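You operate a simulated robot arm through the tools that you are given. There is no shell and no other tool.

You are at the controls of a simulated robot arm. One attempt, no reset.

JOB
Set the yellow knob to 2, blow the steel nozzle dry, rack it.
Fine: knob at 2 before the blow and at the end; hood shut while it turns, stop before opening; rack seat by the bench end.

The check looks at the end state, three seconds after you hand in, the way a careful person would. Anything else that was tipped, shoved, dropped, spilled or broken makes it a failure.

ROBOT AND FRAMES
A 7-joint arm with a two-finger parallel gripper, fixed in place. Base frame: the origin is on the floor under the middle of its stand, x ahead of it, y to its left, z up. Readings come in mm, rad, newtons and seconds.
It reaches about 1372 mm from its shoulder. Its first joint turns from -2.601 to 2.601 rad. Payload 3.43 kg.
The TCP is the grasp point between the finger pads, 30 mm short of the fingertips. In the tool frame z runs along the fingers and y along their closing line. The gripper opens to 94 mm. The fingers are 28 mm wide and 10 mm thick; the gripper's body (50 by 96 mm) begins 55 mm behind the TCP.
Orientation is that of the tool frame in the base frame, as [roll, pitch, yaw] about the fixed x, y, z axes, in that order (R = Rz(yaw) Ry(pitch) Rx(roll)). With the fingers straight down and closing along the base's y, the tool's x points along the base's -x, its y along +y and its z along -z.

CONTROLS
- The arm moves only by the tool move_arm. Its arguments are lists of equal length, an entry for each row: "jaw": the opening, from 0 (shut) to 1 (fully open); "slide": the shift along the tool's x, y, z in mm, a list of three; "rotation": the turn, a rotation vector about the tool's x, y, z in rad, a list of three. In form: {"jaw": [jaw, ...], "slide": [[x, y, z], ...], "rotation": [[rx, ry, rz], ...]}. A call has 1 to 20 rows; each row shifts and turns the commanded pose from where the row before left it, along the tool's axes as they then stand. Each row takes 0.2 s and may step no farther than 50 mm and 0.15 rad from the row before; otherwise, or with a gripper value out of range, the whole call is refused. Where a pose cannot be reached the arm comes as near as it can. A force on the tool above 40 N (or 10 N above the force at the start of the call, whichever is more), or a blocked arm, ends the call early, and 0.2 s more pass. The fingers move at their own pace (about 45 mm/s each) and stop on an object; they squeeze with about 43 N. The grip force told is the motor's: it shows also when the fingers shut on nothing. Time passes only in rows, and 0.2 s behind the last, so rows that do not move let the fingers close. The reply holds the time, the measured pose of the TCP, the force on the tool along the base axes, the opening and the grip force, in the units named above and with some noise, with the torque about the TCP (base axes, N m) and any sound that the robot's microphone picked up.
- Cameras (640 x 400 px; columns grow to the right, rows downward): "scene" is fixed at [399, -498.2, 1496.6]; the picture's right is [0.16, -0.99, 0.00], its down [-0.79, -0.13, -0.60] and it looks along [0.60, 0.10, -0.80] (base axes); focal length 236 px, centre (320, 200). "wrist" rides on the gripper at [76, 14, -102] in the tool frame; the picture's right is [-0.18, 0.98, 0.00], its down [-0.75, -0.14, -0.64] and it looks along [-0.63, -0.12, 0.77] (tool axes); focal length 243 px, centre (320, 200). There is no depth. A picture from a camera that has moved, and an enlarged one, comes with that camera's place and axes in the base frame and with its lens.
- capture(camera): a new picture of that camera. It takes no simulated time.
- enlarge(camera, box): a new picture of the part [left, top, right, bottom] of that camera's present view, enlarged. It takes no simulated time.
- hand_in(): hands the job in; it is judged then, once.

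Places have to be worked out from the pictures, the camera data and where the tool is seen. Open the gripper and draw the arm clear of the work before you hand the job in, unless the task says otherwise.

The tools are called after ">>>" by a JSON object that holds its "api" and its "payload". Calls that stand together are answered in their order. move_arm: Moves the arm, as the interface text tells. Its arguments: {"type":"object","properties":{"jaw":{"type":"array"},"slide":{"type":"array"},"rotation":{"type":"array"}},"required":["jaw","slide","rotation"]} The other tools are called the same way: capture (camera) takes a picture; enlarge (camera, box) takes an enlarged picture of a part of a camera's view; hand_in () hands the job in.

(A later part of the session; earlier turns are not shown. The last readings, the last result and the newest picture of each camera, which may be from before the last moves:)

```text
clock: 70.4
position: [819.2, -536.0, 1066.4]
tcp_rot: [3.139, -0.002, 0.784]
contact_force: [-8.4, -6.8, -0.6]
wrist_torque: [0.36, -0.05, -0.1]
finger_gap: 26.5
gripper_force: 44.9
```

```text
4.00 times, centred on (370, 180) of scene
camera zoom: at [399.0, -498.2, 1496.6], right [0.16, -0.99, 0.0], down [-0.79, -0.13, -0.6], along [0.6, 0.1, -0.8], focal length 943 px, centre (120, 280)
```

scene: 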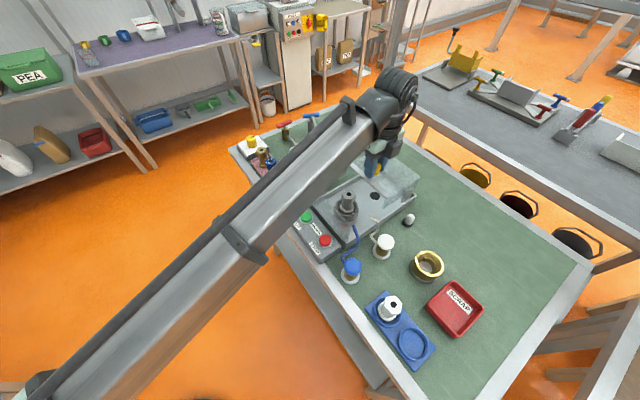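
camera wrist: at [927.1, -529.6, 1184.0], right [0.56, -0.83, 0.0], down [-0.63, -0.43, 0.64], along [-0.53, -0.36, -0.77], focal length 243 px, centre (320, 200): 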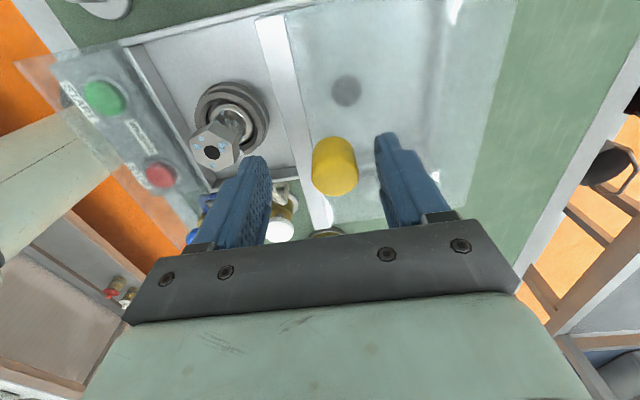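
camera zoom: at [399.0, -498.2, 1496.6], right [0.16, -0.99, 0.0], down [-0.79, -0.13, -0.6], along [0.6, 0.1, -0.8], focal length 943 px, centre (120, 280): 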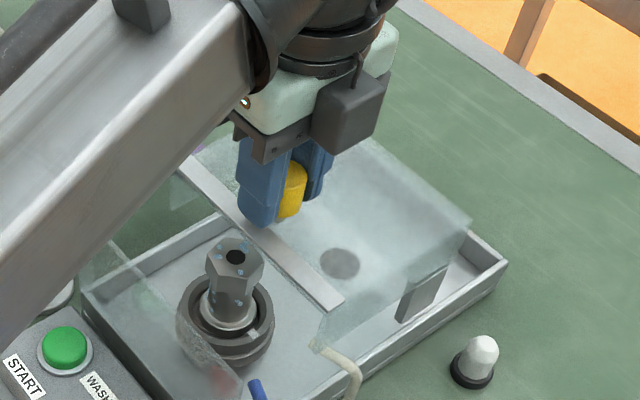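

The hood is moving as expected, and the force shows about 1 mm of sideways bias. I relieve that and keep sliding.

>>> {"api": "move_arm", "payload": {"jaw": [0, 0, 0, 0, 0, 0, 0, 0], "slide": [[-0.8, -3, 0], [-0.3, -6, 0], [0, -8, 0], [0, -8, 0], [0, -8, 0], [0, -8, 0], [0, -6, 0], [0, -3, 0]], "rotation": [[0, 0, 0], [0, 0, 0], [0, 0, 0], [0, 0, 0], [0, 0, 0], [0, 0, 0], [0, 0, 0], [0, 0, 0]]}}

>>> {"api": "enlarge", "payload": {"camera": "scene", "box": [290, 130, 450, 230]}}

```text
clock: 72.2
position: [783.7, -500.5, 1067.5]
tcp_rot: [3.138, -0.002, 0.785]
contact_force: [0.6, 0.6, 13.0]
wrist_torque: [-0.22, 1.06, 0.07]
finger_gap: 26.7
gripper_force: 45.3
```

```text
4.00 times, centred on (370, 180) of scene
camera zoom: at [399.0, -498.2, 1496.6], right [0.16, -0.99, 0.0], down [-0.79, -0.13, -0.6], along [0.6, 0.1, -0.8], focal length 943 px, centre (120, 280)
```

zoom: 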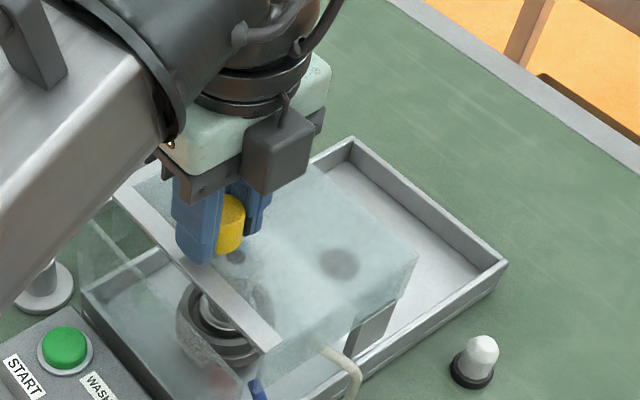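

115 mm done, with a slight downward press of 13 N. I lift 0.6 mm to relieve it and continue in smaller steps toward the stop.

>>> {"api": "move_arm", "payload": {"jaw": [0, 0, 0, 0, 0, 0], "slide": [[0, -2, -0.6], [0, -4, 0], [0, -5, 0], [0, -5, 0], [0, -4, 0], [0, -2, 0]], "rotation": [[0, 0, 0], [0, 0, 0], [0, 0, 0], [0, 0, 0], [0, 0, 0], [0, 0, 0]]}}

>>> {"api": "enlarge", "payload": {"camera": "scene", "box": [290, 150, 418, 230]}}

>>> {"api": "capture", "payload": {"camera": "wrist"}}

```text
clock: 73.6
position: [771.6, -487.3, 1065.8]
tcp_rot: [3.134, -0.003, 0.786]
contact_force: [19.8, -17.1, 1.1]
wrist_torque: [1.18, -0.02, 0.1]
finger_gap: 26.7
gripper_force: 44.7
```

```text
5.00 times, centred on (354, 190) of scene
camera zoom: at [399.0, -498.2, 1496.6], right [0.16, -0.99, 0.0], down [-0.79, -0.13, -0.6], along [0.6, 0.1, -0.8], focal length 1179 px, centre (150, 250)
```

zoom: 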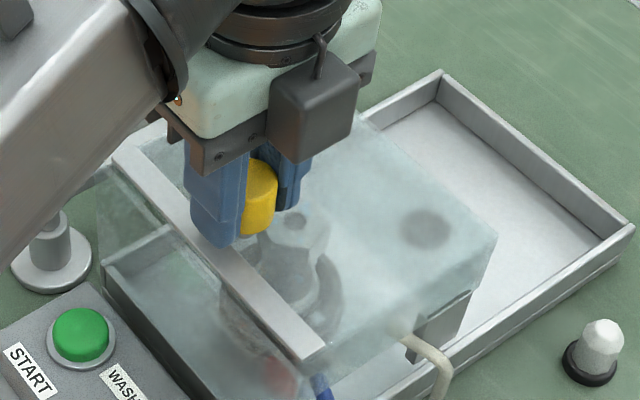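

```text
taken
camera wrist: at [834.9, -441.7, 1170.4], right [0.56, -0.83, 0.01], down [-0.64, -0.43, 0.64], along [-0.53, -0.36, -0.77], focal length 243 px, centre (320, 200)
```

wrist: 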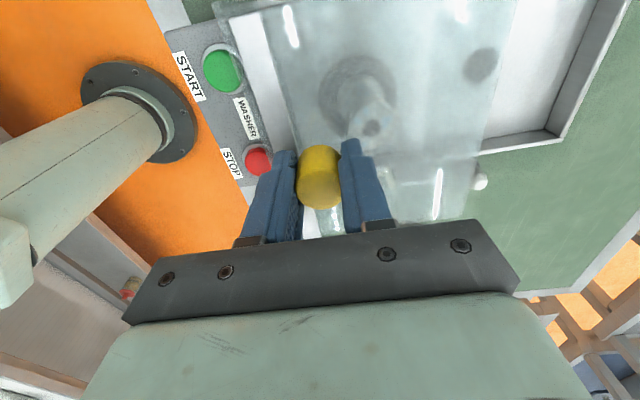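

A resistance of 26 N appeared after 133 mm of travel, so this is probably the stop. I check whether the front bar meets the fixed panel.

>>> {"api": "enlarge", "payload": {"camera": "wrist", "box": [170, 0, 330, 100]}}

>>> {"api": "enlarge", "payload": {"camera": "wrist", "box": [220, 80, 380, 180]}}

>>> {"api": "enlarge", "payload": {"camera": "scene", "box": [300, 170, 364, 210]}}

>>> {"api": "enlarge", "payload": {"camera": "scene", "box": [330, 195, 394, 235]}}

```text
4.00 times, centred on (250, 50) of wrist
camera zoom: at [834.9, -441.7, 1170.4], right [0.56, -0.83, 0.01], down [-0.64, -0.43, 0.64], along [-0.53, -0.36, -0.77], focal length 970 px, centre (600, 800)
```

zoom: 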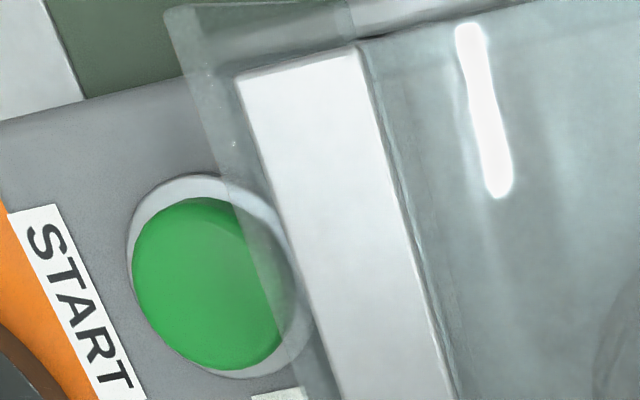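

```text
4.00 times, centred on (300, 130) of wrist
camera zoom: at [834.9, -441.7, 1170.4], right [0.56, -0.83, 0.01], down [-0.64, -0.43, 0.64], along [-0.53, -0.36, -0.77], focal length 970 px, centre (400, 480)
```

zoom: 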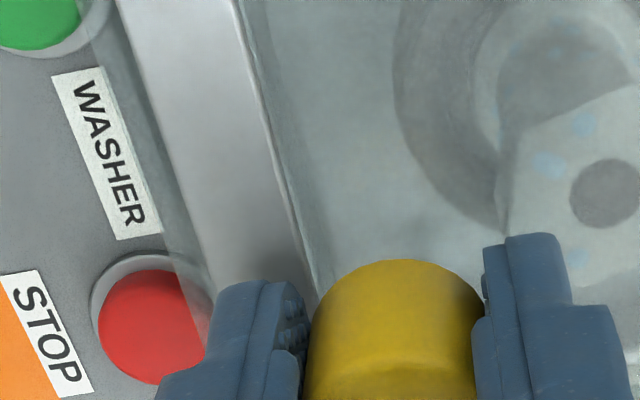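

```text
10.00 times, centred on (332, 190) of scene
camera zoom: at [399.0, -498.2, 1496.6], right [0.16, -0.99, 0.0], down [-0.79, -0.13, -0.6], along [0.6, 0.1, -0.8], focal length 2358 px, centre (200, 300)
```

zoom: 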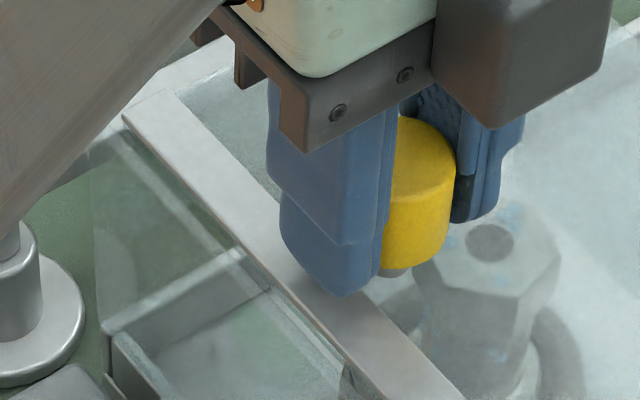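

```text
10.00 times, centred on (362, 215) of scene
camera zoom: at [399.0, -498.2, 1496.6], right [0.16, -0.99, 0.0], down [-0.79, -0.13, -0.6], along [0.6, 0.1, -0.8], focal length 2358 px, centre (-100, 50)
```

zoom: 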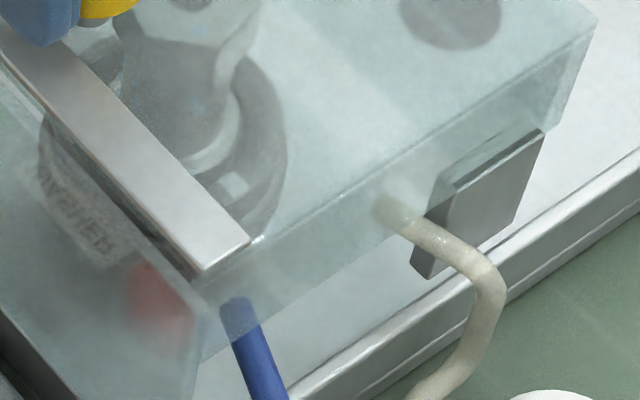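

The bar is at or within a few millimetres of the panel. I push 3 mm more to learn whether this is a hard stop.

>>> {"api": "move_arm", "payload": {"jaw": [0, 0, 0], "slide": [[0, -1, 0], [0, -1, 0], [0, -0.5, 0]], "rotation": [[0, 0, 0], [0, 0, 0], [0, 0, 0]]}}

>>> {"api": "enlarge", "payload": {"camera": "wrist", "box": [170, 0, 330, 100]}}

```text
clock: 74.2
position: [772.1, -486.9, 1067.4]
tcp_rot: [3.131, 0.0, 0.782]
contact_force: [6.7, -8.0, -8.0]
wrist_torque: [0.88, 0.36, 0.04]
finger_gap: 26.8
gripper_force: 45.3
stopped in row 2: the force on the tool passed its limit at 41 N (the readings are from after the stop); the commanded pose is now the measured one
```

```text
4.00 times, centred on (250, 50) of wrist
camera zoom: at [834.7, -441.4, 1170.4], right [0.56, -0.83, 0.01], down [-0.64, -0.43, 0.64], along [-0.52, -0.37, -0.77], focal length 970 px, centre (600, 800)
```

zoom: 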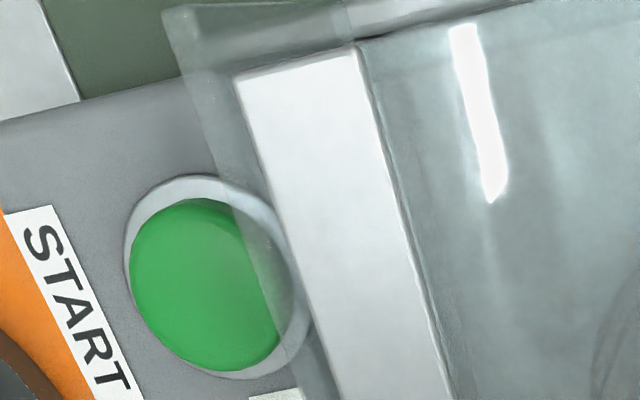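

It is a hard stop, with nothing moving at 41 N. I open the jaws a little, rise, and look at the hood front from straight above to make sure it is shut.

>>> {"api": "move_arm", "payload": {"jaw": [0.35, 0.42, 0.45, 0.45, 0.45, 0.45, 0.45, 0.45, 0.45, 0.45], "slide": [[0, 0.5, 0], [0, 0, 0], [0, 0, 0], [0, 0, -5], [0, 0, -10], [0, 0, -16], [0, 0, -20], [0, 0, -16], [0, 0, -10], [0, 0, -4]], "rotation": [[0, 0, 0], [0, 0, 0], [0, 0, 0], [0, 0, 0], [0, 0, 0], [0, 0, 0], [0, 0, 0], [0, 0, 0], [0, 0, 0], [0, 0, 0]]}}

>>> {"api": "capture", "payload": {"camera": "wrist"}}

>>> {"api": "enlarge", "payload": {"camera": "scene", "box": [290, 150, 418, 230]}}

```text
clock: 76.4
position: [771.9, -484.2, 1148.3]
tcp_rot: [3.13, -0.002, 0.786]
contact_force: [0.3, 0.2, 0.0]
wrist_torque: [-0.01, 0.01, -0.02]
finger_gap: 42.2
gripper_force: 0.0
```

```text
taken
camera wrist: at [833.9, -440.0, 1252.1], right [0.56, -0.83, 0.01], down [-0.64, -0.43, 0.64], along [-0.52, -0.37, -0.77], focal length 243 px, centre (320, 200)
```

wrist: 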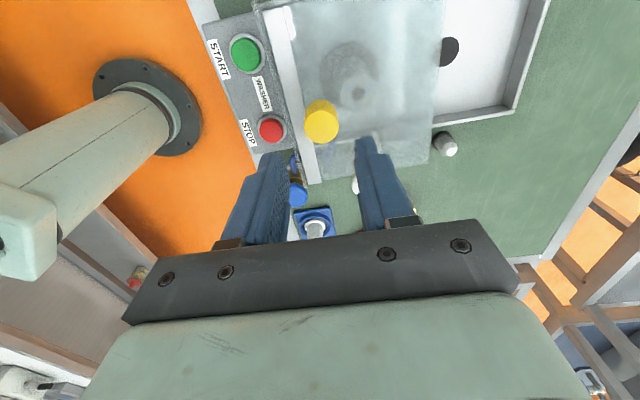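

```text
5.00 times, centred on (354, 190) of scene
camera zoom: at [399.0, -498.2, 1496.6], right [0.16, -0.99, 0.0], down [-0.79, -0.13, -0.6], along [0.6, 0.1, -0.8], focal length 1179 px, centre (150, 250)
```

zoom: 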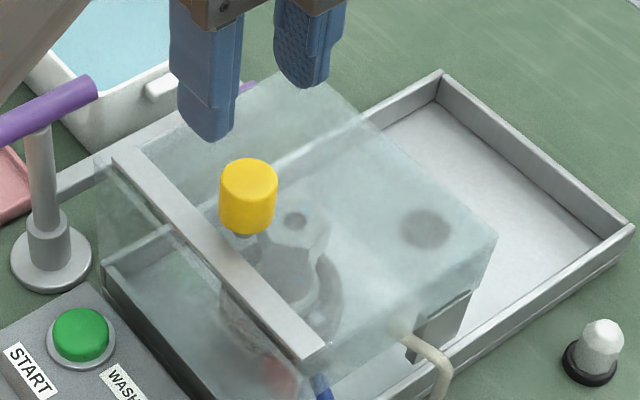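

Now the scene view of the front is unobstructed. I enlarge it and the top view.

>>> {"api": "enlarge", "payload": {"camera": "scene", "box": [304, 172, 368, 212]}}

>>> {"api": "enlarge", "payload": {"camera": "scene", "box": [330, 200, 394, 240]}}

>>> {"api": "enlarge", "payload": {"camera": "wrist", "box": [224, 0, 352, 80]}}

>>> {"api": "enlarge", "payload": {"camera": "wrist", "box": [240, 80, 368, 200]}}

```text
10.00 times, centred on (336, 192) of scene
camera zoom: at [399.0, -498.2, 1496.6], right [0.16, -0.99, 0.0], down [-0.79, -0.13, -0.6], along [0.6, 0.1, -0.8], focal length 2358 px, centre (160, 280)
```

zoom: 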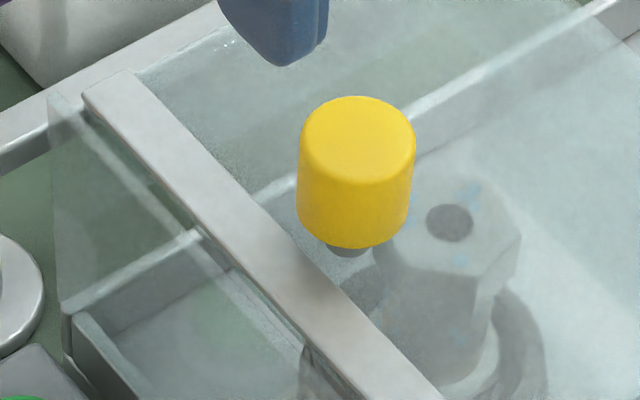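

```text
10.00 times, centred on (362, 220) of scene
camera zoom: at [399.0, -498.2, 1496.6], right [0.16, -0.99, 0.0], down [-0.79, -0.13, -0.6], along [0.6, 0.1, -0.8], focal length 2358 px, centre (-100, 0)
```

zoom: 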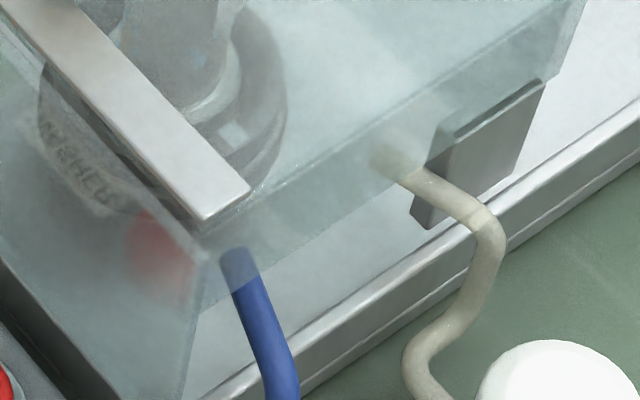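

```text
5.00 times, centred on (288, 40) of wrist
camera zoom: at [833.9, -440.0, 1252.1], right [0.56, -0.83, 0.01], down [-0.64, -0.43, 0.64], along [-0.52, -0.37, -0.77], focal length 1213 px, centre (480, 1000)
```

zoom: 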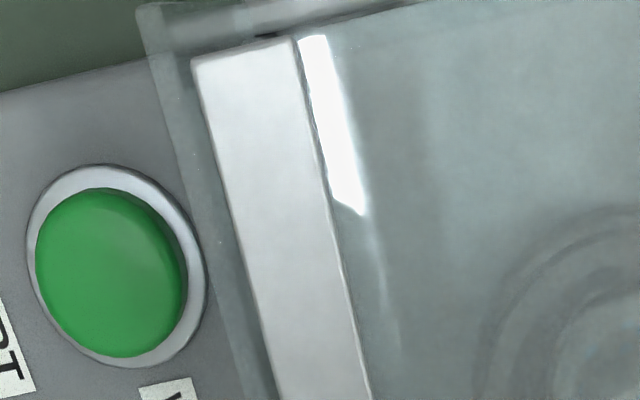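

```text
3.33 times, centred on (304, 140) of wrist
camera zoom: at [833.9, -440.0, 1252.1], right [0.56, -0.83, 0.01], down [-0.64, -0.43, 0.64], along [-0.52, -0.37, -0.77], focal length 809 px, centre (373, 400)
```

zoom: 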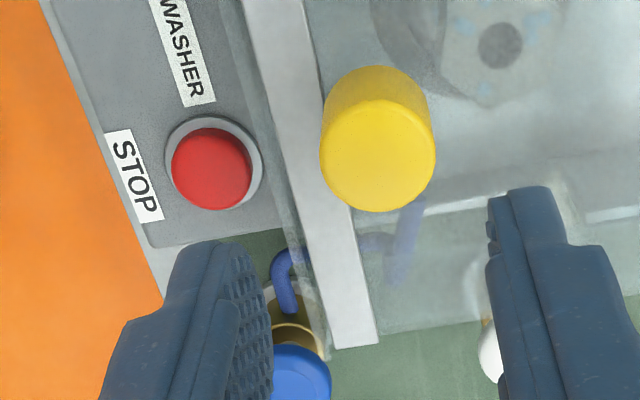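

The front bar sits about 7 mm short of the panel, and the hood's rear bracket is very close to the white hose. I need to know whether that hose is blocking it, so I move to look down on that spot.

>>> {"api": "move_arm", "payload": {"jaw": [0.45, 0.45, 0.45, 0.45, 0.45, 0.45, 0.45, 0.45, 0.45], "slide": [[-5, 2, 0], [-11, 4, 0], [-17, 6.5, 0], [-21, 8, 0], [-22, 8.5, 0], [-21, 8, 0], [-16, 6, 0], [-9, 4, 0], [-4, 1.5, 0]], "rotation": [[0, 0, 0], [0, 0, 0], [0, 0, 0], [0, 0, 0], [0, 0, 0], [0, 0, 0], [0, 0, 0], [0, 0, 0], [0, 0, 0]]}}

>>> {"api": "capture", "payload": {"camera": "wrist"}}

>>> {"api": "enlarge", "payload": {"camera": "wrist", "box": [280, 0, 408, 80]}}

```text
clock: 78.4
position: [715.1, -608.4, 1149.9]
tcp_rot: [3.132, 0.001, 0.785]
contact_force: [0.0, 0.3, -0.1]
wrist_torque: [0.01, 0.0, -0.01]
finger_gap: 42.3
gripper_force: 0.1
```

```text
taken
camera wrist: at [777.9, -563.6, 1253.5], right [0.56, -0.83, 0.01], down [-0.64, -0.43, 0.64], along [-0.52, -0.37, -0.77], focal length 243 px, centre (320, 200)
```

wrist: 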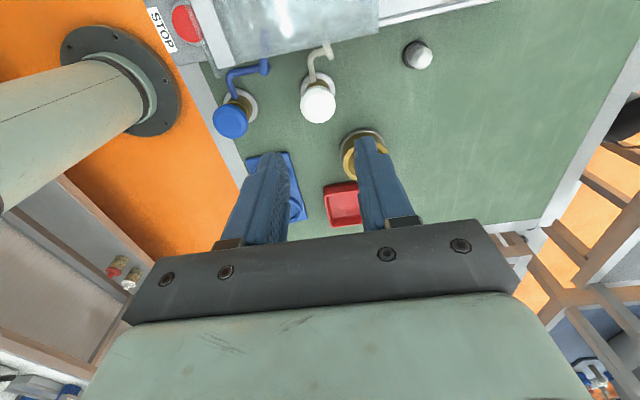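

```text
5.00 times, centred on (344, 40) of wrist
camera zoom: at [777.9, -563.6, 1253.5], right [0.56, -0.83, 0.01], down [-0.64, -0.43, 0.64], along [-0.52, -0.37, -0.77], focal length 1213 px, centre (200, 1000)
```

zoom: 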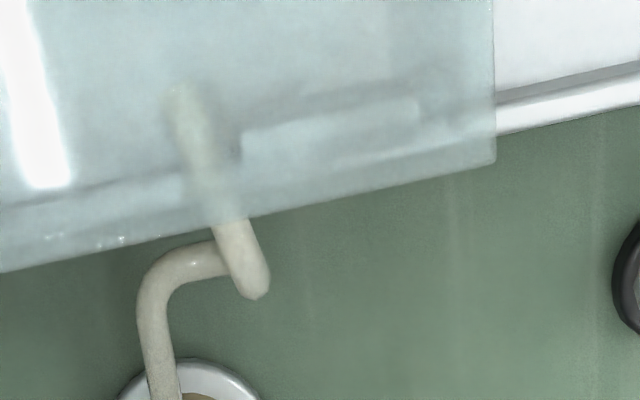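

Seen from above, the bracket stops about 4 mm short of the hose, so the slide has reached its own end and the hood is shut. START's top works out at (752, -401, 943.5) and STOP's at (687, -465, 940). I go over START with the fingers closed, then turn to yaw 80° so the camera keeps clear of the purple bar.

>>> {"api": "move_arm", "payload": {"jaw": [0.4, 0.3, 0.2, 0.1, 0, 0, 0, 0, 0, 0, 0, 0, 0, 0, 0, 0, 0], "slide": [[6, -4, 0], [12, -9, 0], [18, -13, 0], [22, -16, 0], [24, -18, 0], [24, -18, 0], [22, -16, 0], [18, -13, 0], [14, -10, 0], [7, -5, 0], [3.4, -1.7, 0], [0, 0, 0], [0, 0, 0], [0, 0, 0], [0, 0, 0], [0, 0, 0], [0, 0, 0]], "rotation": [[0, 0, 0], [0, 0, 0], [0, 0, 0], [0, 0, 0], [0, 0, 0], [0, 0, 0], [0, 0, 0], [0, 0, 0], [0, 0, 0], [0, 0, 0], [0, 0, -0.05], [0, 0, -0.11], [0, 0, -0.13], [0, 0, -0.13], [0, 0, -0.11], [0, 0, -0.06], [0, 0, -0.02]]}}

>>> {"api": "capture", "payload": {"camera": "wrist"}}

```text
clock: 82.0
position: [748.7, -399.3, 1148.1]
tcp_rot: [3.131, 0.006, 1.395]
contact_force: [0.6, -1.2, 0.5]
wrist_torque: [0.0, 0.02, 0.01]
finger_gap: 0.1
gripper_force: 32.7
```

```text
taken
camera wrist: at [774.5, -326.4, 1251.1], right [0.94, -0.35, 0.01], down [-0.28, -0.71, 0.64], along [-0.22, -0.61, -0.76], focal length 243 px, centre (320, 200)
```

wrist: 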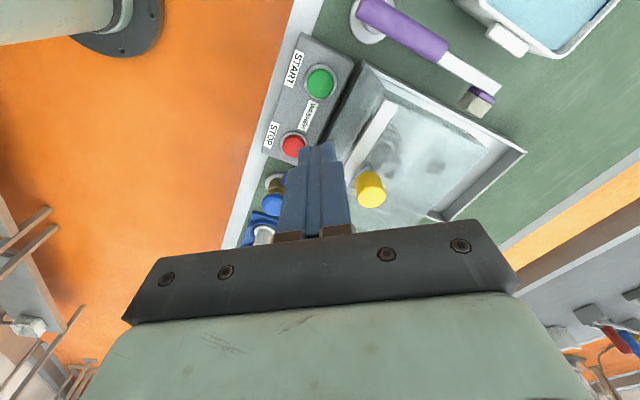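

START is confirmed at about (752, -402). I tilt the hand 0.45 rad so it leans away from the hood and lower toward the button.

>>> {"api": "move_arm", "payload": {"jaw": [0, 0, 0, 0, 0, 0, 0, 0, 0, 0, 0, 0, 0, 0, 0, 0], "slide": [[-0.5, 0, 0], [-0.5, 0, 0], [-0.5, 0, 0], [-0.5, 0, 0], [0, 0, 0], [0, -2, 4.1], [0, -3.9, 8.1], [0, -6.1, 12.6], [0, -7.8, 16.2], [0, -8.7, 18], [0, -8.7, 18], [0, -8.7, 18], [0, -7.8, 16.2], [0, -6.1, 12.6], [0, -3.9, 8.1], [0, -2.2, 4.5]], "rotation": [[-0.05, 0, 0], [-0.12, 0, 0], [-0.13, 0, 0], [-0.1, 0, 0], [-0.05, 0, 0], [0, 0, 0], [0, 0, 0], [0, 0, 0], [0, 0, 0], [0, 0, 0], [0, 0, 0], [0, 0, 0], [0, 0, 0], [0, 0, 0], [0, 0, 0], [0, 0, 0]]}}

>>> {"api": "capture", "payload": {"camera": "wrist"}}

>>> {"api": "enlarge", "payload": {"camera": "scene", "box": [260, 150, 388, 230]}}

```text
clock: 85.4
position: [748.3, -404.7, 995.5]
tcp_rot: [2.68, 0.005, 1.394]
contact_force: [0.3, 0.7, 0.5]
wrist_torque: [-0.01, 0.02, 0.01]
finger_gap: 0.0
gripper_force: 32.8
```

```text
taken
camera wrist: at [730.9, -321.9, 1095.3], right [0.84, -0.33, 0.44], down [-0.54, -0.67, 0.52], along [0.12, -0.67, -0.74], focal length 243 px, centre (320, 200)
```

wrist: 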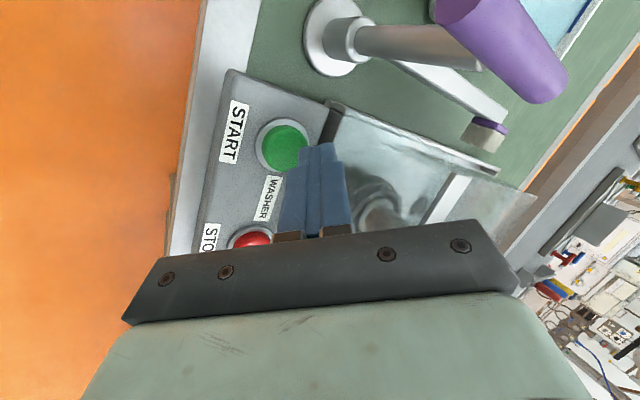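

```text
5.00 times, centred on (324, 190) of scene
camera zoom: at [399.0, -498.2, 1496.6], right [0.16, -0.99, 0.0], down [-0.79, -0.13, -0.6], along [0.6, 0.1, -0.8], focal length 1179 px, centre (300, 250)
```

zoom: 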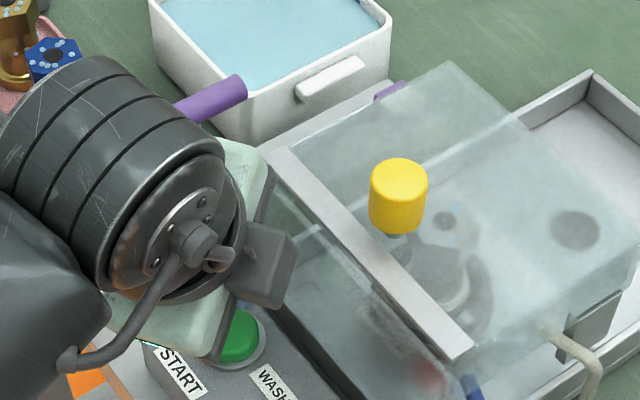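

The tip is about 20 mm above START and roughly 5 mm off. I correct that and lower to just above the button.

>>> {"api": "move_arm", "payload": {"jaw": [0, 0, 0, 0, 0, 0], "slide": [[1.6, -0.5, -0.3], [1.6, -0.5, -0.3], [1.6, -2.4, 3.4], [0, -2.2, 4.5], [0, -1.8, 3.6], [0, -0.9, 1.8]], "rotation": [[0, 0, 0], [0, 0, 0], [0, 0, 0], [0, 0, 0], [0, 0, 0], [0, 0, 0]]}}

>>> {"api": "enlarge", "payload": {"camera": "wrist", "box": [220, 90, 380, 190]}}

>>> {"api": "enlarge", "payload": {"camera": "scene", "box": [276, 190, 340, 230]}}

```text
clock: 86.8
position: [748.8, -398.9, 982.1]
tcp_rot: [2.681, 0.006, 1.394]
contact_force: [0.0, 0.1, 0.3]
wrist_torque: [0.02, -0.02, 0.01]
finger_gap: 0.0
gripper_force: 32.9
```

```text
4.00 times, centred on (300, 140) of wrist
camera zoom: at [729.9, -316.6, 1080.9], right [0.84, -0.33, 0.44], down [-0.54, -0.67, 0.52], along [0.12, -0.67, -0.74], focal length 970 px, centre (400, 440)
```

zoom: 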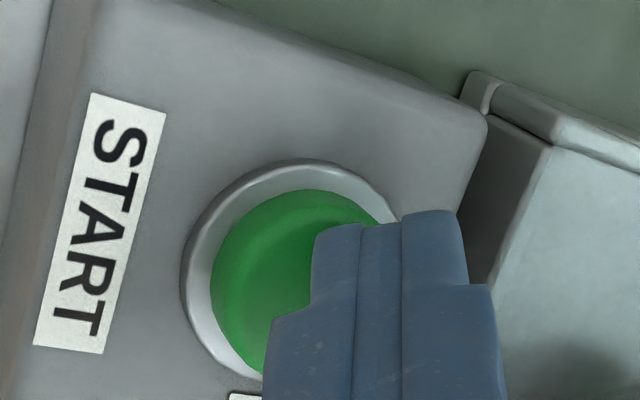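

```text
10.00 times, centred on (308, 210) of scene
camera zoom: at [399.0, -498.2, 1496.6], right [0.16, -0.99, 0.0], down [-0.79, -0.13, -0.6], along [0.6, 0.1, -0.8], focal length 2358 px, centre (440, 100)
```

zoom: 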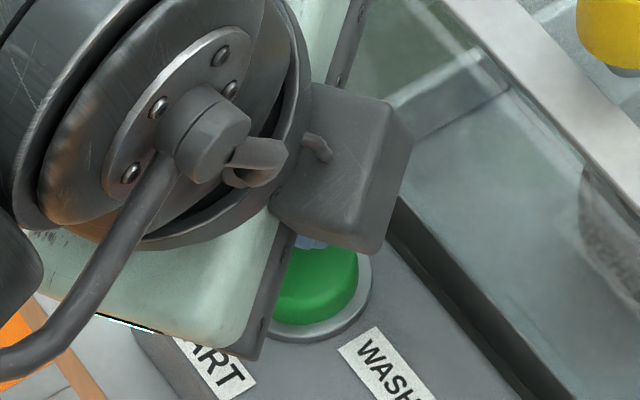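

The fingertip is over the button and about 7 mm above it. I shift 2 mm toward the centre and press down in small steps.

>>> {"api": "move_arm", "payload": {"jaw": [0, 0, 0, 0, 0, 0, 0], "slide": [[0, -1.8, -0.9], [0, -0.89, 1.79], [0, -0.89, 1.79], [0, -0.67, 1.34], [0, -0.67, 1.34], [0, -0.67, 1.34], [0, -0.67, 1.34]], "rotation": [[0, 0, 0], [0, 0, 0], [0, 0, 0], [0, 0, 0], [0, 0, 0], [0, 0, 0], [0, 0, 0]]}}

```text
clock: 88.4
position: [747.6, -398.6, 971.8]
tcp_rot: [2.681, 0.006, 1.395]
contact_force: [0.7, 0.6, 6.1]
wrist_torque: [0.06, -0.04, 0.01]
finger_gap: 0.3
gripper_force: 33.3
heard: click
```

A click was heard at 6 N. I lift off and listen for the washer while checking whether the cup turns.

>>> {"api": "move_arm", "payload": {"jaw": [0, 0, 0, 0, 0, 0, 0], "slide": [[0, 0.89, -1.79], [0, 1.8, -3.6], [0, 2.7, -5.4], [0, 4.4, -9], [0, 5.3, -10.8], [0, 5.3, -10.8], [0, 2.7, -5.4]], "rotation": [[0, 0, 0], [0, 0, 0], [0, 0, 0], [0, 0, 0], [0, 0, 0], [0, 0, 0], [0, 0, 0]]}}

>>> {"api": "capture", "payload": {"camera": "wrist"}}

>>> {"api": "enlarge", "payload": {"camera": "scene", "box": [310, 170, 438, 250]}}

```text
clock: 90.0
position: [746.4, -397.8, 1024.3]
tcp_rot: [2.682, 0.006, 1.395]
contact_force: [0.5, -0.2, 0.4]
wrist_torque: [-0.01, 0.0, 0.01]
finger_gap: 0.0
gripper_force: 33.2
```

```text
taken
camera wrist: at [728.5, -316.1, 1123.2], right [0.84, -0.33, 0.44], down [-0.54, -0.67, 0.52], along [0.12, -0.67, -0.74], focal length 243 px, centre (320, 200)
```

wrist: 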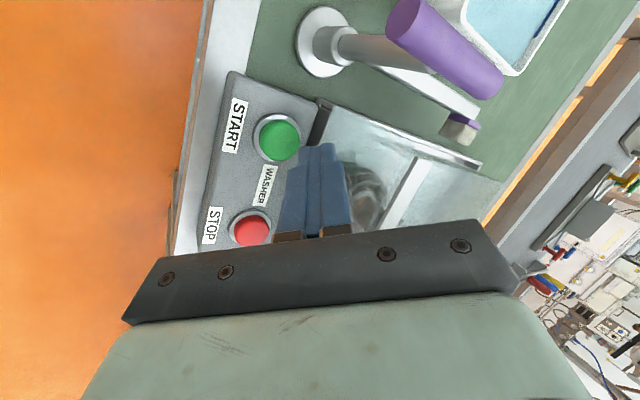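

```text
5.00 times, centred on (374, 210) of scene
camera zoom: at [399.0, -498.2, 1496.6], right [0.16, -0.99, 0.0], down [-0.79, -0.13, -0.6], along [0.6, 0.1, -0.8], focal length 1179 px, centre (50, 150)
```

zoom: 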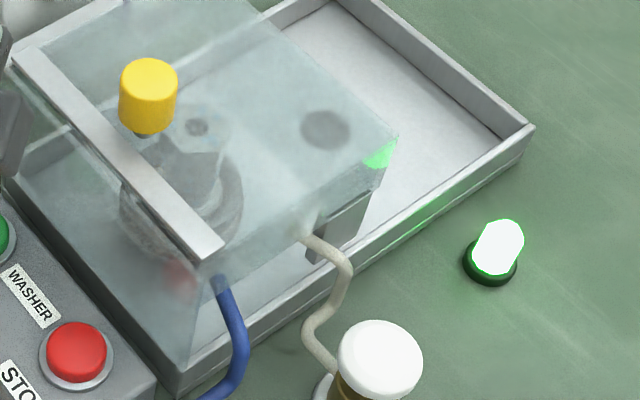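

The lamp is lit green, so the washer is running with the hood shut. I rise, straighten the hand and go over to the white valve.

>>> {"api": "move_arm", "payload": {"jaw": [0, 0, 0, 0, 0, 0, 0, 0, 0, 0, 0], "slide": [[0, 4.4, -9], [0, 8.9, -17.9], [0, 11.1, -22.4], [0, 11.1, -22.4], [0, 11.1, -22.4], [0, 7, -14], [0, 3, -6], [0, 0, 0], [0, 0, 0], [0, 0, 0], [0, 0, 0]], "rotation": [[0, 0, 0], [0, 0, 0], [0, 0, 0], [0, 0, 0], [0, 0, 0], [0.03, 0, 0], [0.08, 0, 0], [0.12, 0, 0], [0.12, 0, 0], [0.08, 0, 0], [0.03, 0, 0]]}}

>>> {"api": "enlarge", "payload": {"camera": "scene", "box": [310, 170, 438, 250]}}

```text
clock: 92.4
position: [746.9, -399.1, 1150.9]
tcp_rot: [-3.14, 0.005, 1.395]
contact_force: [0.1, 0.1, -0.4]
wrist_torque: [-0.01, -0.02, 0.03]
finger_gap: 0.0
gripper_force: 33.0
```

```text
5.00 times, centred on (374, 210) of scene
camera zoom: at [399.0, -498.2, 1496.6], right [0.16, -0.99, 0.0], down [-0.79, -0.13, -0.6], along [0.6, 0.1, -0.8], focal length 1179 px, centre (50, 150)
```

zoom: 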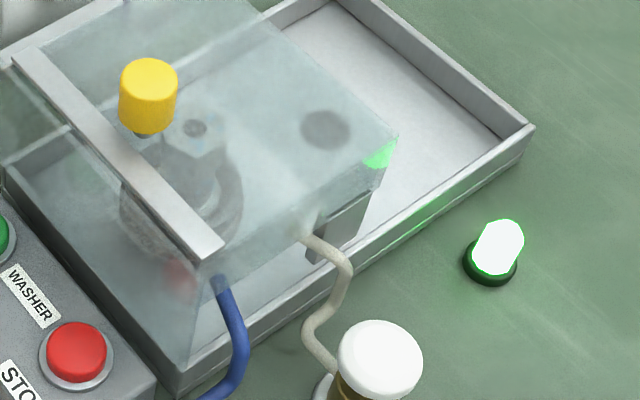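

Still running. I move across to above the white cap at (702, -618).

>>> {"api": "move_arm", "payload": {"jaw": [0, 0, 0, 0, 0, 0, 0, 0, 0, 0, 0, 0, 0, 0, 0], "slide": [[-5, 0, 0], [-11, 0, 0], [-18, -0.5, 0], [-24, -0.5, 0], [-28, -1, 0], [-30, -1, 0], [-30, -1, 0], [-28, -0.5, 0], [-22, -0.5, 0], [-15, -0.4, 2], [-9, 0, 6], [-4.6, 0, 12], [0, 0, 18], [0, 0, 14], [0, 0, 8]], "rotation": [[0, 0, 0], [0, 0, 0], [0, 0, 0], [0, 0, 0], [0, 0, 0], [0, 0, 0], [0, 0, 0], [0, 0, 0], [0, 0, 0], [0, 0, 0], [0, 0, 0], [0, 0, 0], [0, 0, 0], [0, 0, 0], [0, 0, 0]]}}

>>> {"api": "capture", "payload": {"camera": "wrist"}}

>>> {"api": "enlarge", "payload": {"camera": "scene", "box": [310, 180, 438, 260]}}

```text
clock: 95.6
position: [700.3, -616.4, 1092.8]
tcp_rot: [-3.141, 0.007, 1.393]
contact_force: [0.6, -0.1, 0.8]
wrist_torque: [-0.02, -0.02, 0.03]
finger_gap: 0.2
gripper_force: 33.1
```

```text
taken
camera wrist: at [728.2, -544.0, 1195.8], right [0.94, -0.35, 0.0], down [-0.27, -0.71, 0.65], along [-0.23, -0.6, -0.76], focal length 243 px, centre (320, 200)
```

wrist: 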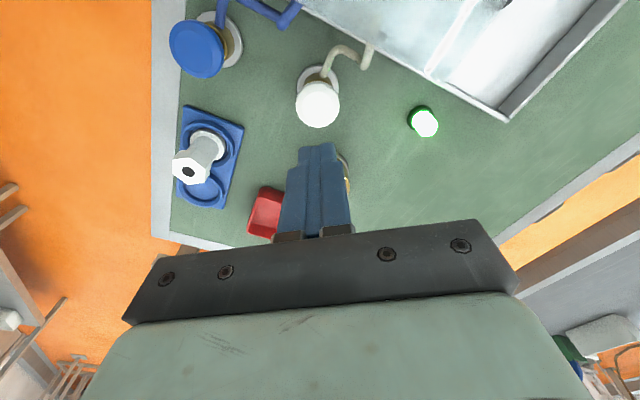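

```text
5.00 times, centred on (374, 220) of scene
camera zoom: at [399.0, -498.2, 1496.6], right [0.16, -0.99, 0.0], down [-0.79, -0.13, -0.6], along [0.6, 0.1, -0.8], focal length 1179 px, centre (50, 100)
```

zoom: 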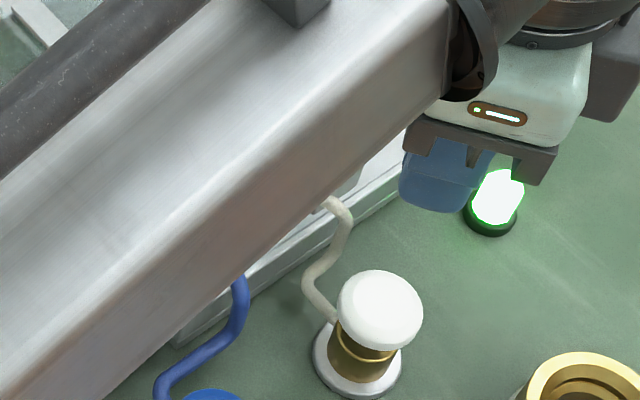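

The white cap is confirmed near (699, -619), just below the fingertips. I lower to just above it.

>>> {"api": "move_arm", "payload": {"jaw": [0, 0, 0, 0, 0, 0, 0, 0], "slide": [[-0.9, -0.2, 5], [-0.9, -0.2, 10], [-0.8, -0.1, 16], [0, 0, 20], [0, 0, 20], [0, 0, 16], [0, 0, 9], [0, 0, 4]], "rotation": [[0, 0, 0], [0, 0, 0], [0, 0, 0], [0, 0, 0], [0, 0, 0], [0, 0, 0], [0, 0, 0], [0, 0, 0]]}}

>>> {"api": "enlarge", "payload": {"camera": "wrist", "box": [240, 80, 400, 180]}}

>>> {"api": "enlarge", "payload": {"camera": "scene", "box": [340, 200, 436, 260]}}

```text
clock: 97.4
position: [701.6, -621.2, 992.3]
tcp_rot: [3.141, 0.006, 1.394]
contact_force: [0.7, 0.4, 1.7]
wrist_torque: [0.06, -0.03, 0.01]
finger_gap: 0.0
gripper_force: 32.9
```

```text
4.00 times, centred on (320, 130) of wrist
camera zoom: at [729.0, -547.2, 1095.4], right [0.94, -0.35, 0.0], down [-0.27, -0.71, 0.65], along [-0.23, -0.6, -0.76], focal length 970 px, centre (320, 480)
```

zoom: 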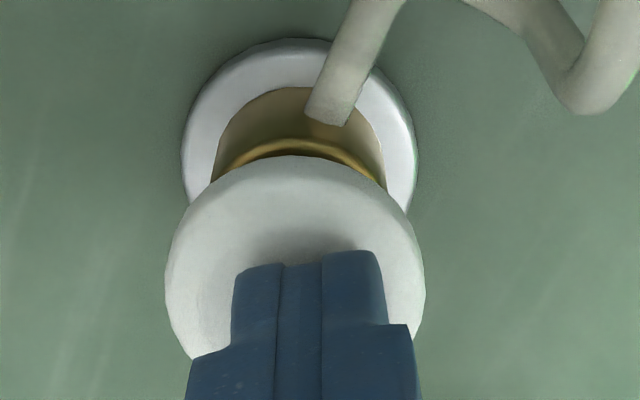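

```text
6.67 times, centred on (388, 230) of scene
camera zoom: at [399.0, -498.2, 1496.6], right [0.16, -0.99, 0.0], down [-0.79, -0.13, -0.6], along [0.6, 0.1, -0.8], focal length 1572 px, centre (-133, 0)
```

zoom: 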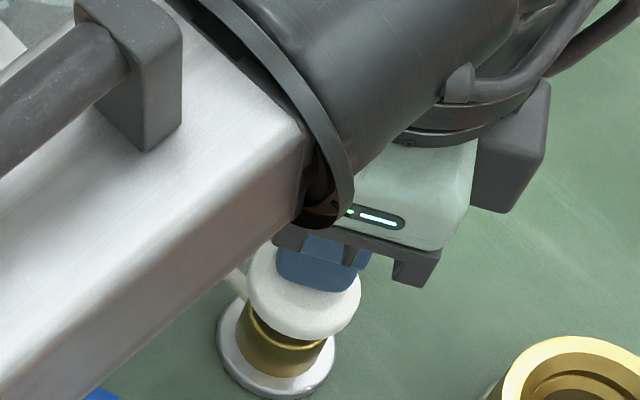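

The fingertips are over the cap, with its shadow showing them close. I press in 2 mm steps and listen.

>>> {"api": "move_arm", "payload": {"jaw": [0, 0, 0, 0, 0, 0], "slide": [[0, 0, 2], [0, 0, 2], [0, 0, 2], [0, 0, 2], [0, 0, 1.5], [0, 0, 1.5]], "rotation": [[0, 0, 0], [0, 0, 0], [0, 0, 0], [0, 0, 0], [0, 0, 0], [0, 0, 0]]}}

```text
clock: 98.8
position: [700.9, -621.2, 981.9]
tcp_rot: [3.14, 0.006, 1.396]
contact_force: [1.7, -1.9, 11.3]
wrist_torque: [0.04, -0.05, 0.04]
finger_gap: 0.0
gripper_force: 33.5
heard: click
```

A click came at 11 N. I hold it down and listen for air.

>>> {"api": "move_arm", "payload": {"jaw": [0, 0, 0, 0, 0], "slide": [[0, 0, 0.5], [0, 0, 0], [0, 0, 0], [0, 0, 0], [0, 0, 0]], "rotation": [[0, 0, 0], [0, 0, 0], [0, 0, 0], [0, 0, 0], [0, 0, 0]]}}

>>> {"api": "capture", "payload": {"camera": "scene"}}

>>> {"api": "enlarge", "payload": {"camera": "wrist", "box": [240, 60, 480, 210]}}

```text
clock: 100.0
position: [700.9, -620.6, 982.1]
tcp_rot: [3.14, 0.007, 1.396]
contact_force: [5.5, -6.6, 20.0]
wrist_torque: [-0.02, -0.19, -0.05]
finger_gap: 0.0
gripper_force: 32.8
```

```text
taken
```

scene: 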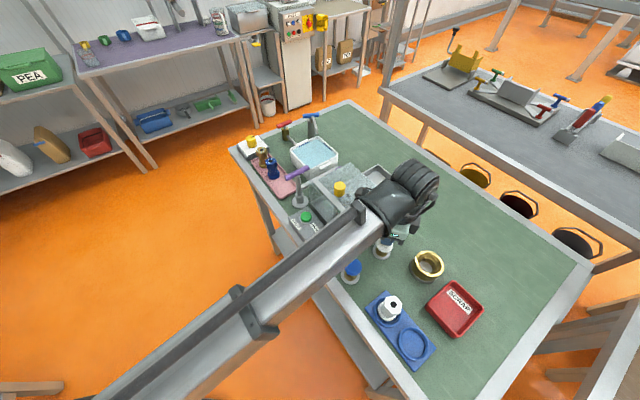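

```text
2.67 times, centred on (360, 135) of wrist
camera zoom: at [728.6, -546.9, 1085.1], right [0.94, -0.35, 0.0], down [-0.27, -0.71, 0.65], along [-0.23, -0.6, -0.76], focal length 647 px, centre (213, 373)
```

zoom: 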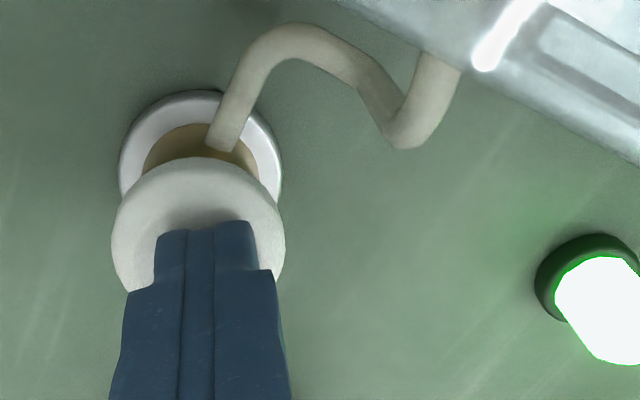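

No extra sound, and the plunger is fully down. I hold about 3 s more for the blow, then release and inspect the nozzle.

>>> {"api": "move_arm", "payload": {"jaw": [0, 0, 0, 0, 0, 0, 0, 0, 0, 0, 0, 0, 0, 0, 0], "slide": [[0, 0, 0], [0, 0, 0], [0, 0, 0], [0, 0, 0], [0, 0, 0], [0, 0, 0], [0, 0, 0], [0, 0, 0], [0, 0, 0], [0, 0, 0], [0, 0, 0], [0, 0, 0], [0, 0, 0], [0, 0, 0], [0, 0, 0]], "rotation": [[0, 0, 0], [0, 0, 0], [0, 0, 0], [0, 0, 0], [0, 0, 0], [0, 0, 0], [0, 0, 0], [0, 0, 0], [0, 0, 0], [0, 0, 0], [0, 0, 0], [0, 0, 0], [0, 0, 0], [0, 0, 0], [0, 0, 0]]}}

>>> {"api": "enlarge", "payload": {"camera": "scene", "box": [300, 160, 396, 220]}}

```text
clock: 103.2
position: [701.2, -620.2, 981.9]
tcp_rot: [3.14, 0.004, 1.395]
contact_force: [2.8, -3.6, 21.2]
wrist_torque: [0.0, -0.14, -0.02]
finger_gap: 0.1
gripper_force: 33.2
```

```text
6.67 times, centred on (348, 190) of scene
camera zoom: at [399.0, -498.2, 1496.6], right [0.16, -0.99, 0.0], down [-0.79, -0.13, -0.6], along [0.6, 0.1, -0.8], focal length 1572 px, centre (133, 267)
```

zoom: 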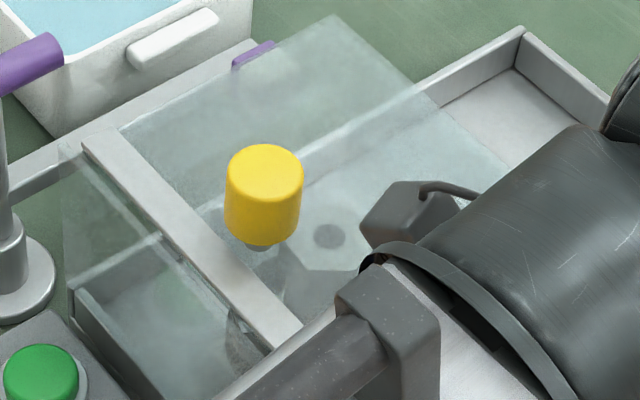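

The nozzle's top is visible through the glass. I zoom in to see whether the droplets are gone.

>>> {"api": "enlarge", "payload": {"camera": "scene", "box": [332, 182, 364, 202]}}

```text
16.00 times, centred on (348, 192) of scene
camera zoom: at [399.0, -498.2, 1496.6], right [0.16, -0.99, 0.0], down [-0.79, -0.13, -0.6], along [0.6, 0.1, -0.8], focal length 3773 px, centre (-128, 328)
```

zoom: 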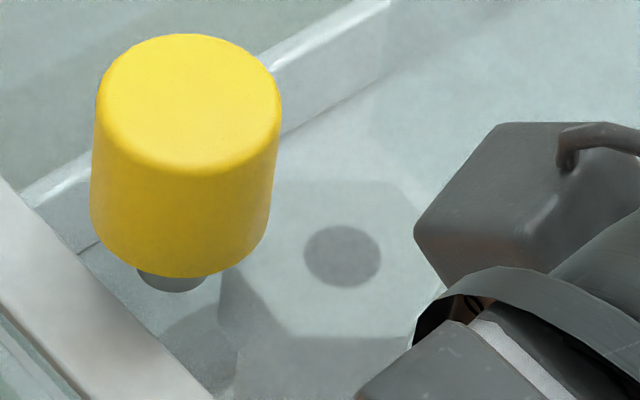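

No droplets remain on the nozzle, so white is the air and the blow worked. I release the valve by rising straight up and then head for STOP.

>>> {"api": "move_arm", "payload": {"jaw": [0, 0, 0, 0, 0, 0, 0, 0, 0, 0, 0, 0, 0, 0, 0, 0, 0, 0, 0], "slide": [[0, 0, -4], [0, 0, -8], [0, 0, -14], [0, 0, -20], [0, 0, -26], [0, 0, -28], [0, 0, -26], [0, 0, -20], [0, 0, -14], [0, 0, -8], [5, -1.5, 0], [12, -3.5, 0], [19, -5.7, 0], [24, -7.2, 0], [26, -7.8, 0], [24, -7.2, 0], [20, -6, 0], [13, -4, 0], [7.2, -2.1, 0]], "rotation": [[0, 0, 0], [0, 0, 0], [0, 0, 0], [0, 0, 0], [0, 0, 0], [0, 0, 0], [0, 0, 0], [0, 0, 0], [0, 0, 0], [0, 0, 0], [0, 0, 0], [0, 0, 0], [0, 0, 0], [0, 0, 0], [0, 0, 0], [0, 0, 0], [0, 0, 0], [0, 0, 0], [0, 0, 0]]}}

>>> {"api": "capture", "payload": {"camera": "wrist"}}

>>> {"api": "enlarge", "payload": {"camera": "scene", "box": [310, 180, 438, 260]}}

```text
clock: 107.2
position: [683.1, -463.5, 1147.2]
tcp_rot: [3.141, 0.005, 1.394]
contact_force: [0.4, 0.9, 0.2]
wrist_torque: [-0.01, -0.01, -0.01]
finger_gap: 0.2
gripper_force: 32.4
```

```text
taken
camera wrist: at [710.7, -389.7, 1250.9], right [0.94, -0.35, 0.0], down [-0.27, -0.71, 0.65], along [-0.23, -0.6, -0.76], focal length 243 px, centre (320, 200)
```

wrist: 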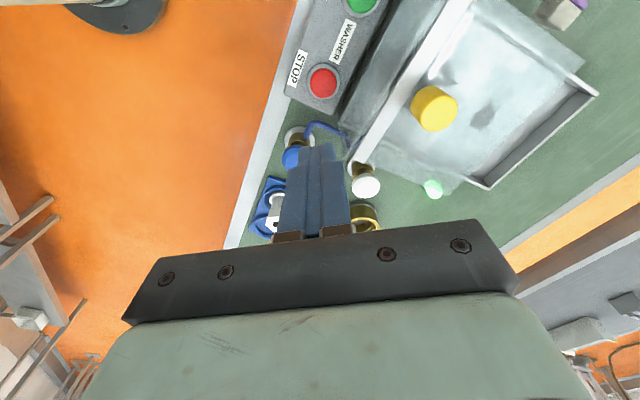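

```text
5.00 times, centred on (374, 220) of scene
camera zoom: at [399.0, -498.2, 1496.6], right [0.16, -0.99, 0.0], down [-0.79, -0.13, -0.6], along [0.6, 0.1, -0.8], focal length 1179 px, centre (50, 100)
```

zoom: 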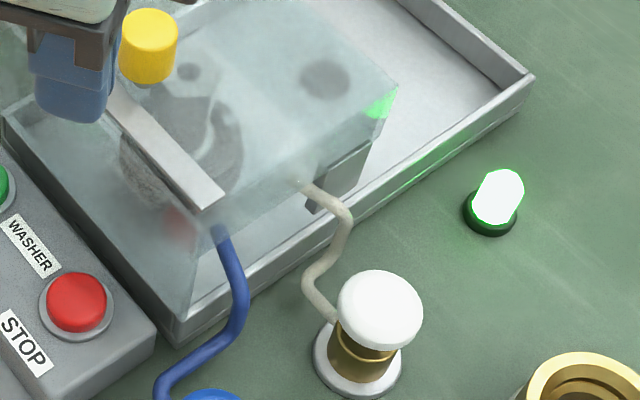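

The white cap has sprung back and the lamp is still green. STOP is at about (686, -465.5, 940), so I use the same leaning approach as for START.

>>> {"api": "move_arm", "payload": {"jaw": [0, 0, 0, 0, 0, 0, 0, 0, 0, 0, 0, 0, 0, 0, 0, 0], "slide": [[0, -0.4, 0], [0, -0.4, 0], [0, -0.4, 0], [0, 0, 0], [0, 0, 0], [0.2, -2, 4.1], [0.2, -3.9, 8.1], [0.2, -6.1, 12.6], [0.2, -7.8, 16.2], [0.2, -8.7, 18], [0.2, -8.7, 18], [0.2, -8.7, 18], [0.2, -8.7, 18], [0.2, -6.6, 13.5], [0.2, -4.4, 9], [0, -2.4, 5]], "rotation": [[-0.05, 0, 0], [-0.12, 0, 0], [-0.13, 0, 0], [-0.11, 0, 0], [-0.05, 0, 0], [0, 0, 0], [0, 0, 0], [0, 0, 0], [0, 0, 0], [0, 0, 0], [0, 0, 0], [0, 0, 0], [0, 0, 0], [0, 0, 0], [0, 0, 0], [0, 0, 0]]}}

>>> {"api": "capture", "payload": {"camera": "wrist"}}

>>> {"api": "enlarge", "payload": {"camera": "wrist", "box": [220, 90, 380, 190]}}

```text
clock: 110.6
position: [683.2, -464.2, 991.0]
tcp_rot: [2.681, 0.006, 1.396]
contact_force: [-0.5, 0.3, 0.3]
wrist_torque: [0.0, 0.02, 0.01]
finger_gap: 0.0
gripper_force: 32.9
```

```text
taken
camera wrist: at [664.3, -381.0, 1090.3], right [0.84, -0.33, 0.44], down [-0.54, -0.67, 0.52], along [0.12, -0.67, -0.74], focal length 243 px, centre (320, 200)
```

wrist: 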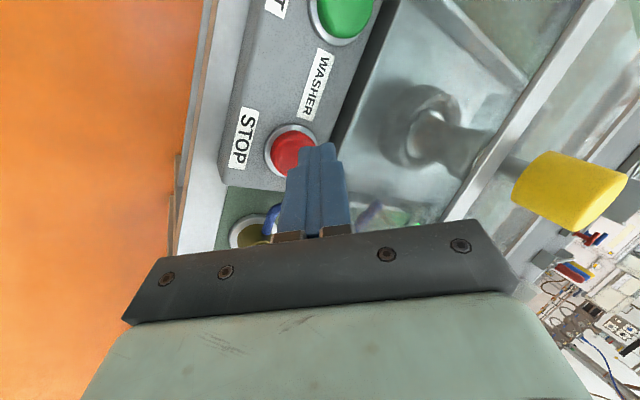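

```text
4.00 times, centred on (300, 140) of wrist
camera zoom: at [664.3, -381.0, 1090.3], right [0.84, -0.33, 0.44], down [-0.54, -0.67, 0.52], along [0.12, -0.67, -0.74], focal length 970 px, centre (400, 440)
```

zoom: 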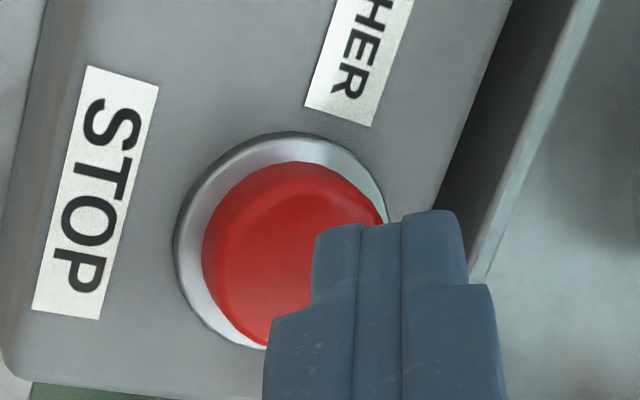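

The tip is aligned with STOP and about 18 mm above it. I lower and press in small steps.

>>> {"api": "move_arm", "payload": {"jaw": [0, 0, 0, 0, 0, 0, 0, 0, 0, 0], "slide": [[-0.3, -2.2, 2.2], [-0.3, -2.2, 4.5], [0, -2.2, 4.5], [0, -1.3, 2.7], [0, -0.67, 1.34], [0, -0.67, 1.34], [0, -0.67, 1.34], [0, -0.67, 1.34], [0, -0.67, 1.34], [0, -0.67, 1.34]], "rotation": [[0, 0, 0], [0, 0, 0], [0, 0, 0], [0, 0, 0], [0, 0, 0], [0, 0, 0], [0, 0, 0], [0, 0, 0], [0, 0, 0], [0, 0, 0]]}}

>>> {"api": "enlarge", "payload": {"camera": "scene", "box": [310, 180, 438, 260]}}

```text
clock: 112.8
position: [682.2, -465.1, 967.5]
tcp_rot: [2.68, 0.006, 1.395]
contact_force: [1.3, -1.1, 22.1]
wrist_torque: [-0.02, -0.16, 0.03]
finger_gap: 0.0
gripper_force: 33.6
heard: click
```

```text
5.00 times, centred on (374, 220) of scene
camera zoom: at [399.0, -498.2, 1496.6], right [0.16, -0.99, 0.0], down [-0.79, -0.13, -0.6], along [0.6, 0.1, -0.8], focal length 1179 px, centre (50, 100)
```

zoom: 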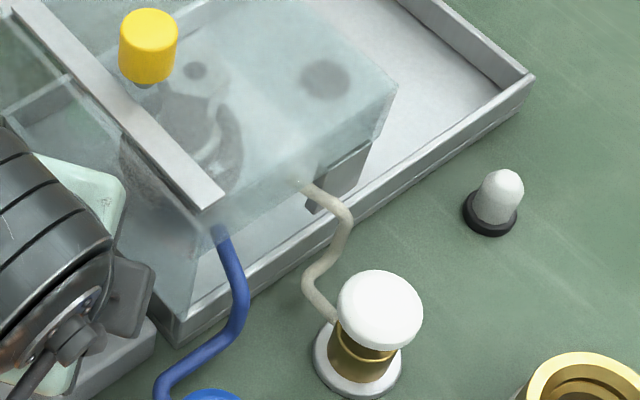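

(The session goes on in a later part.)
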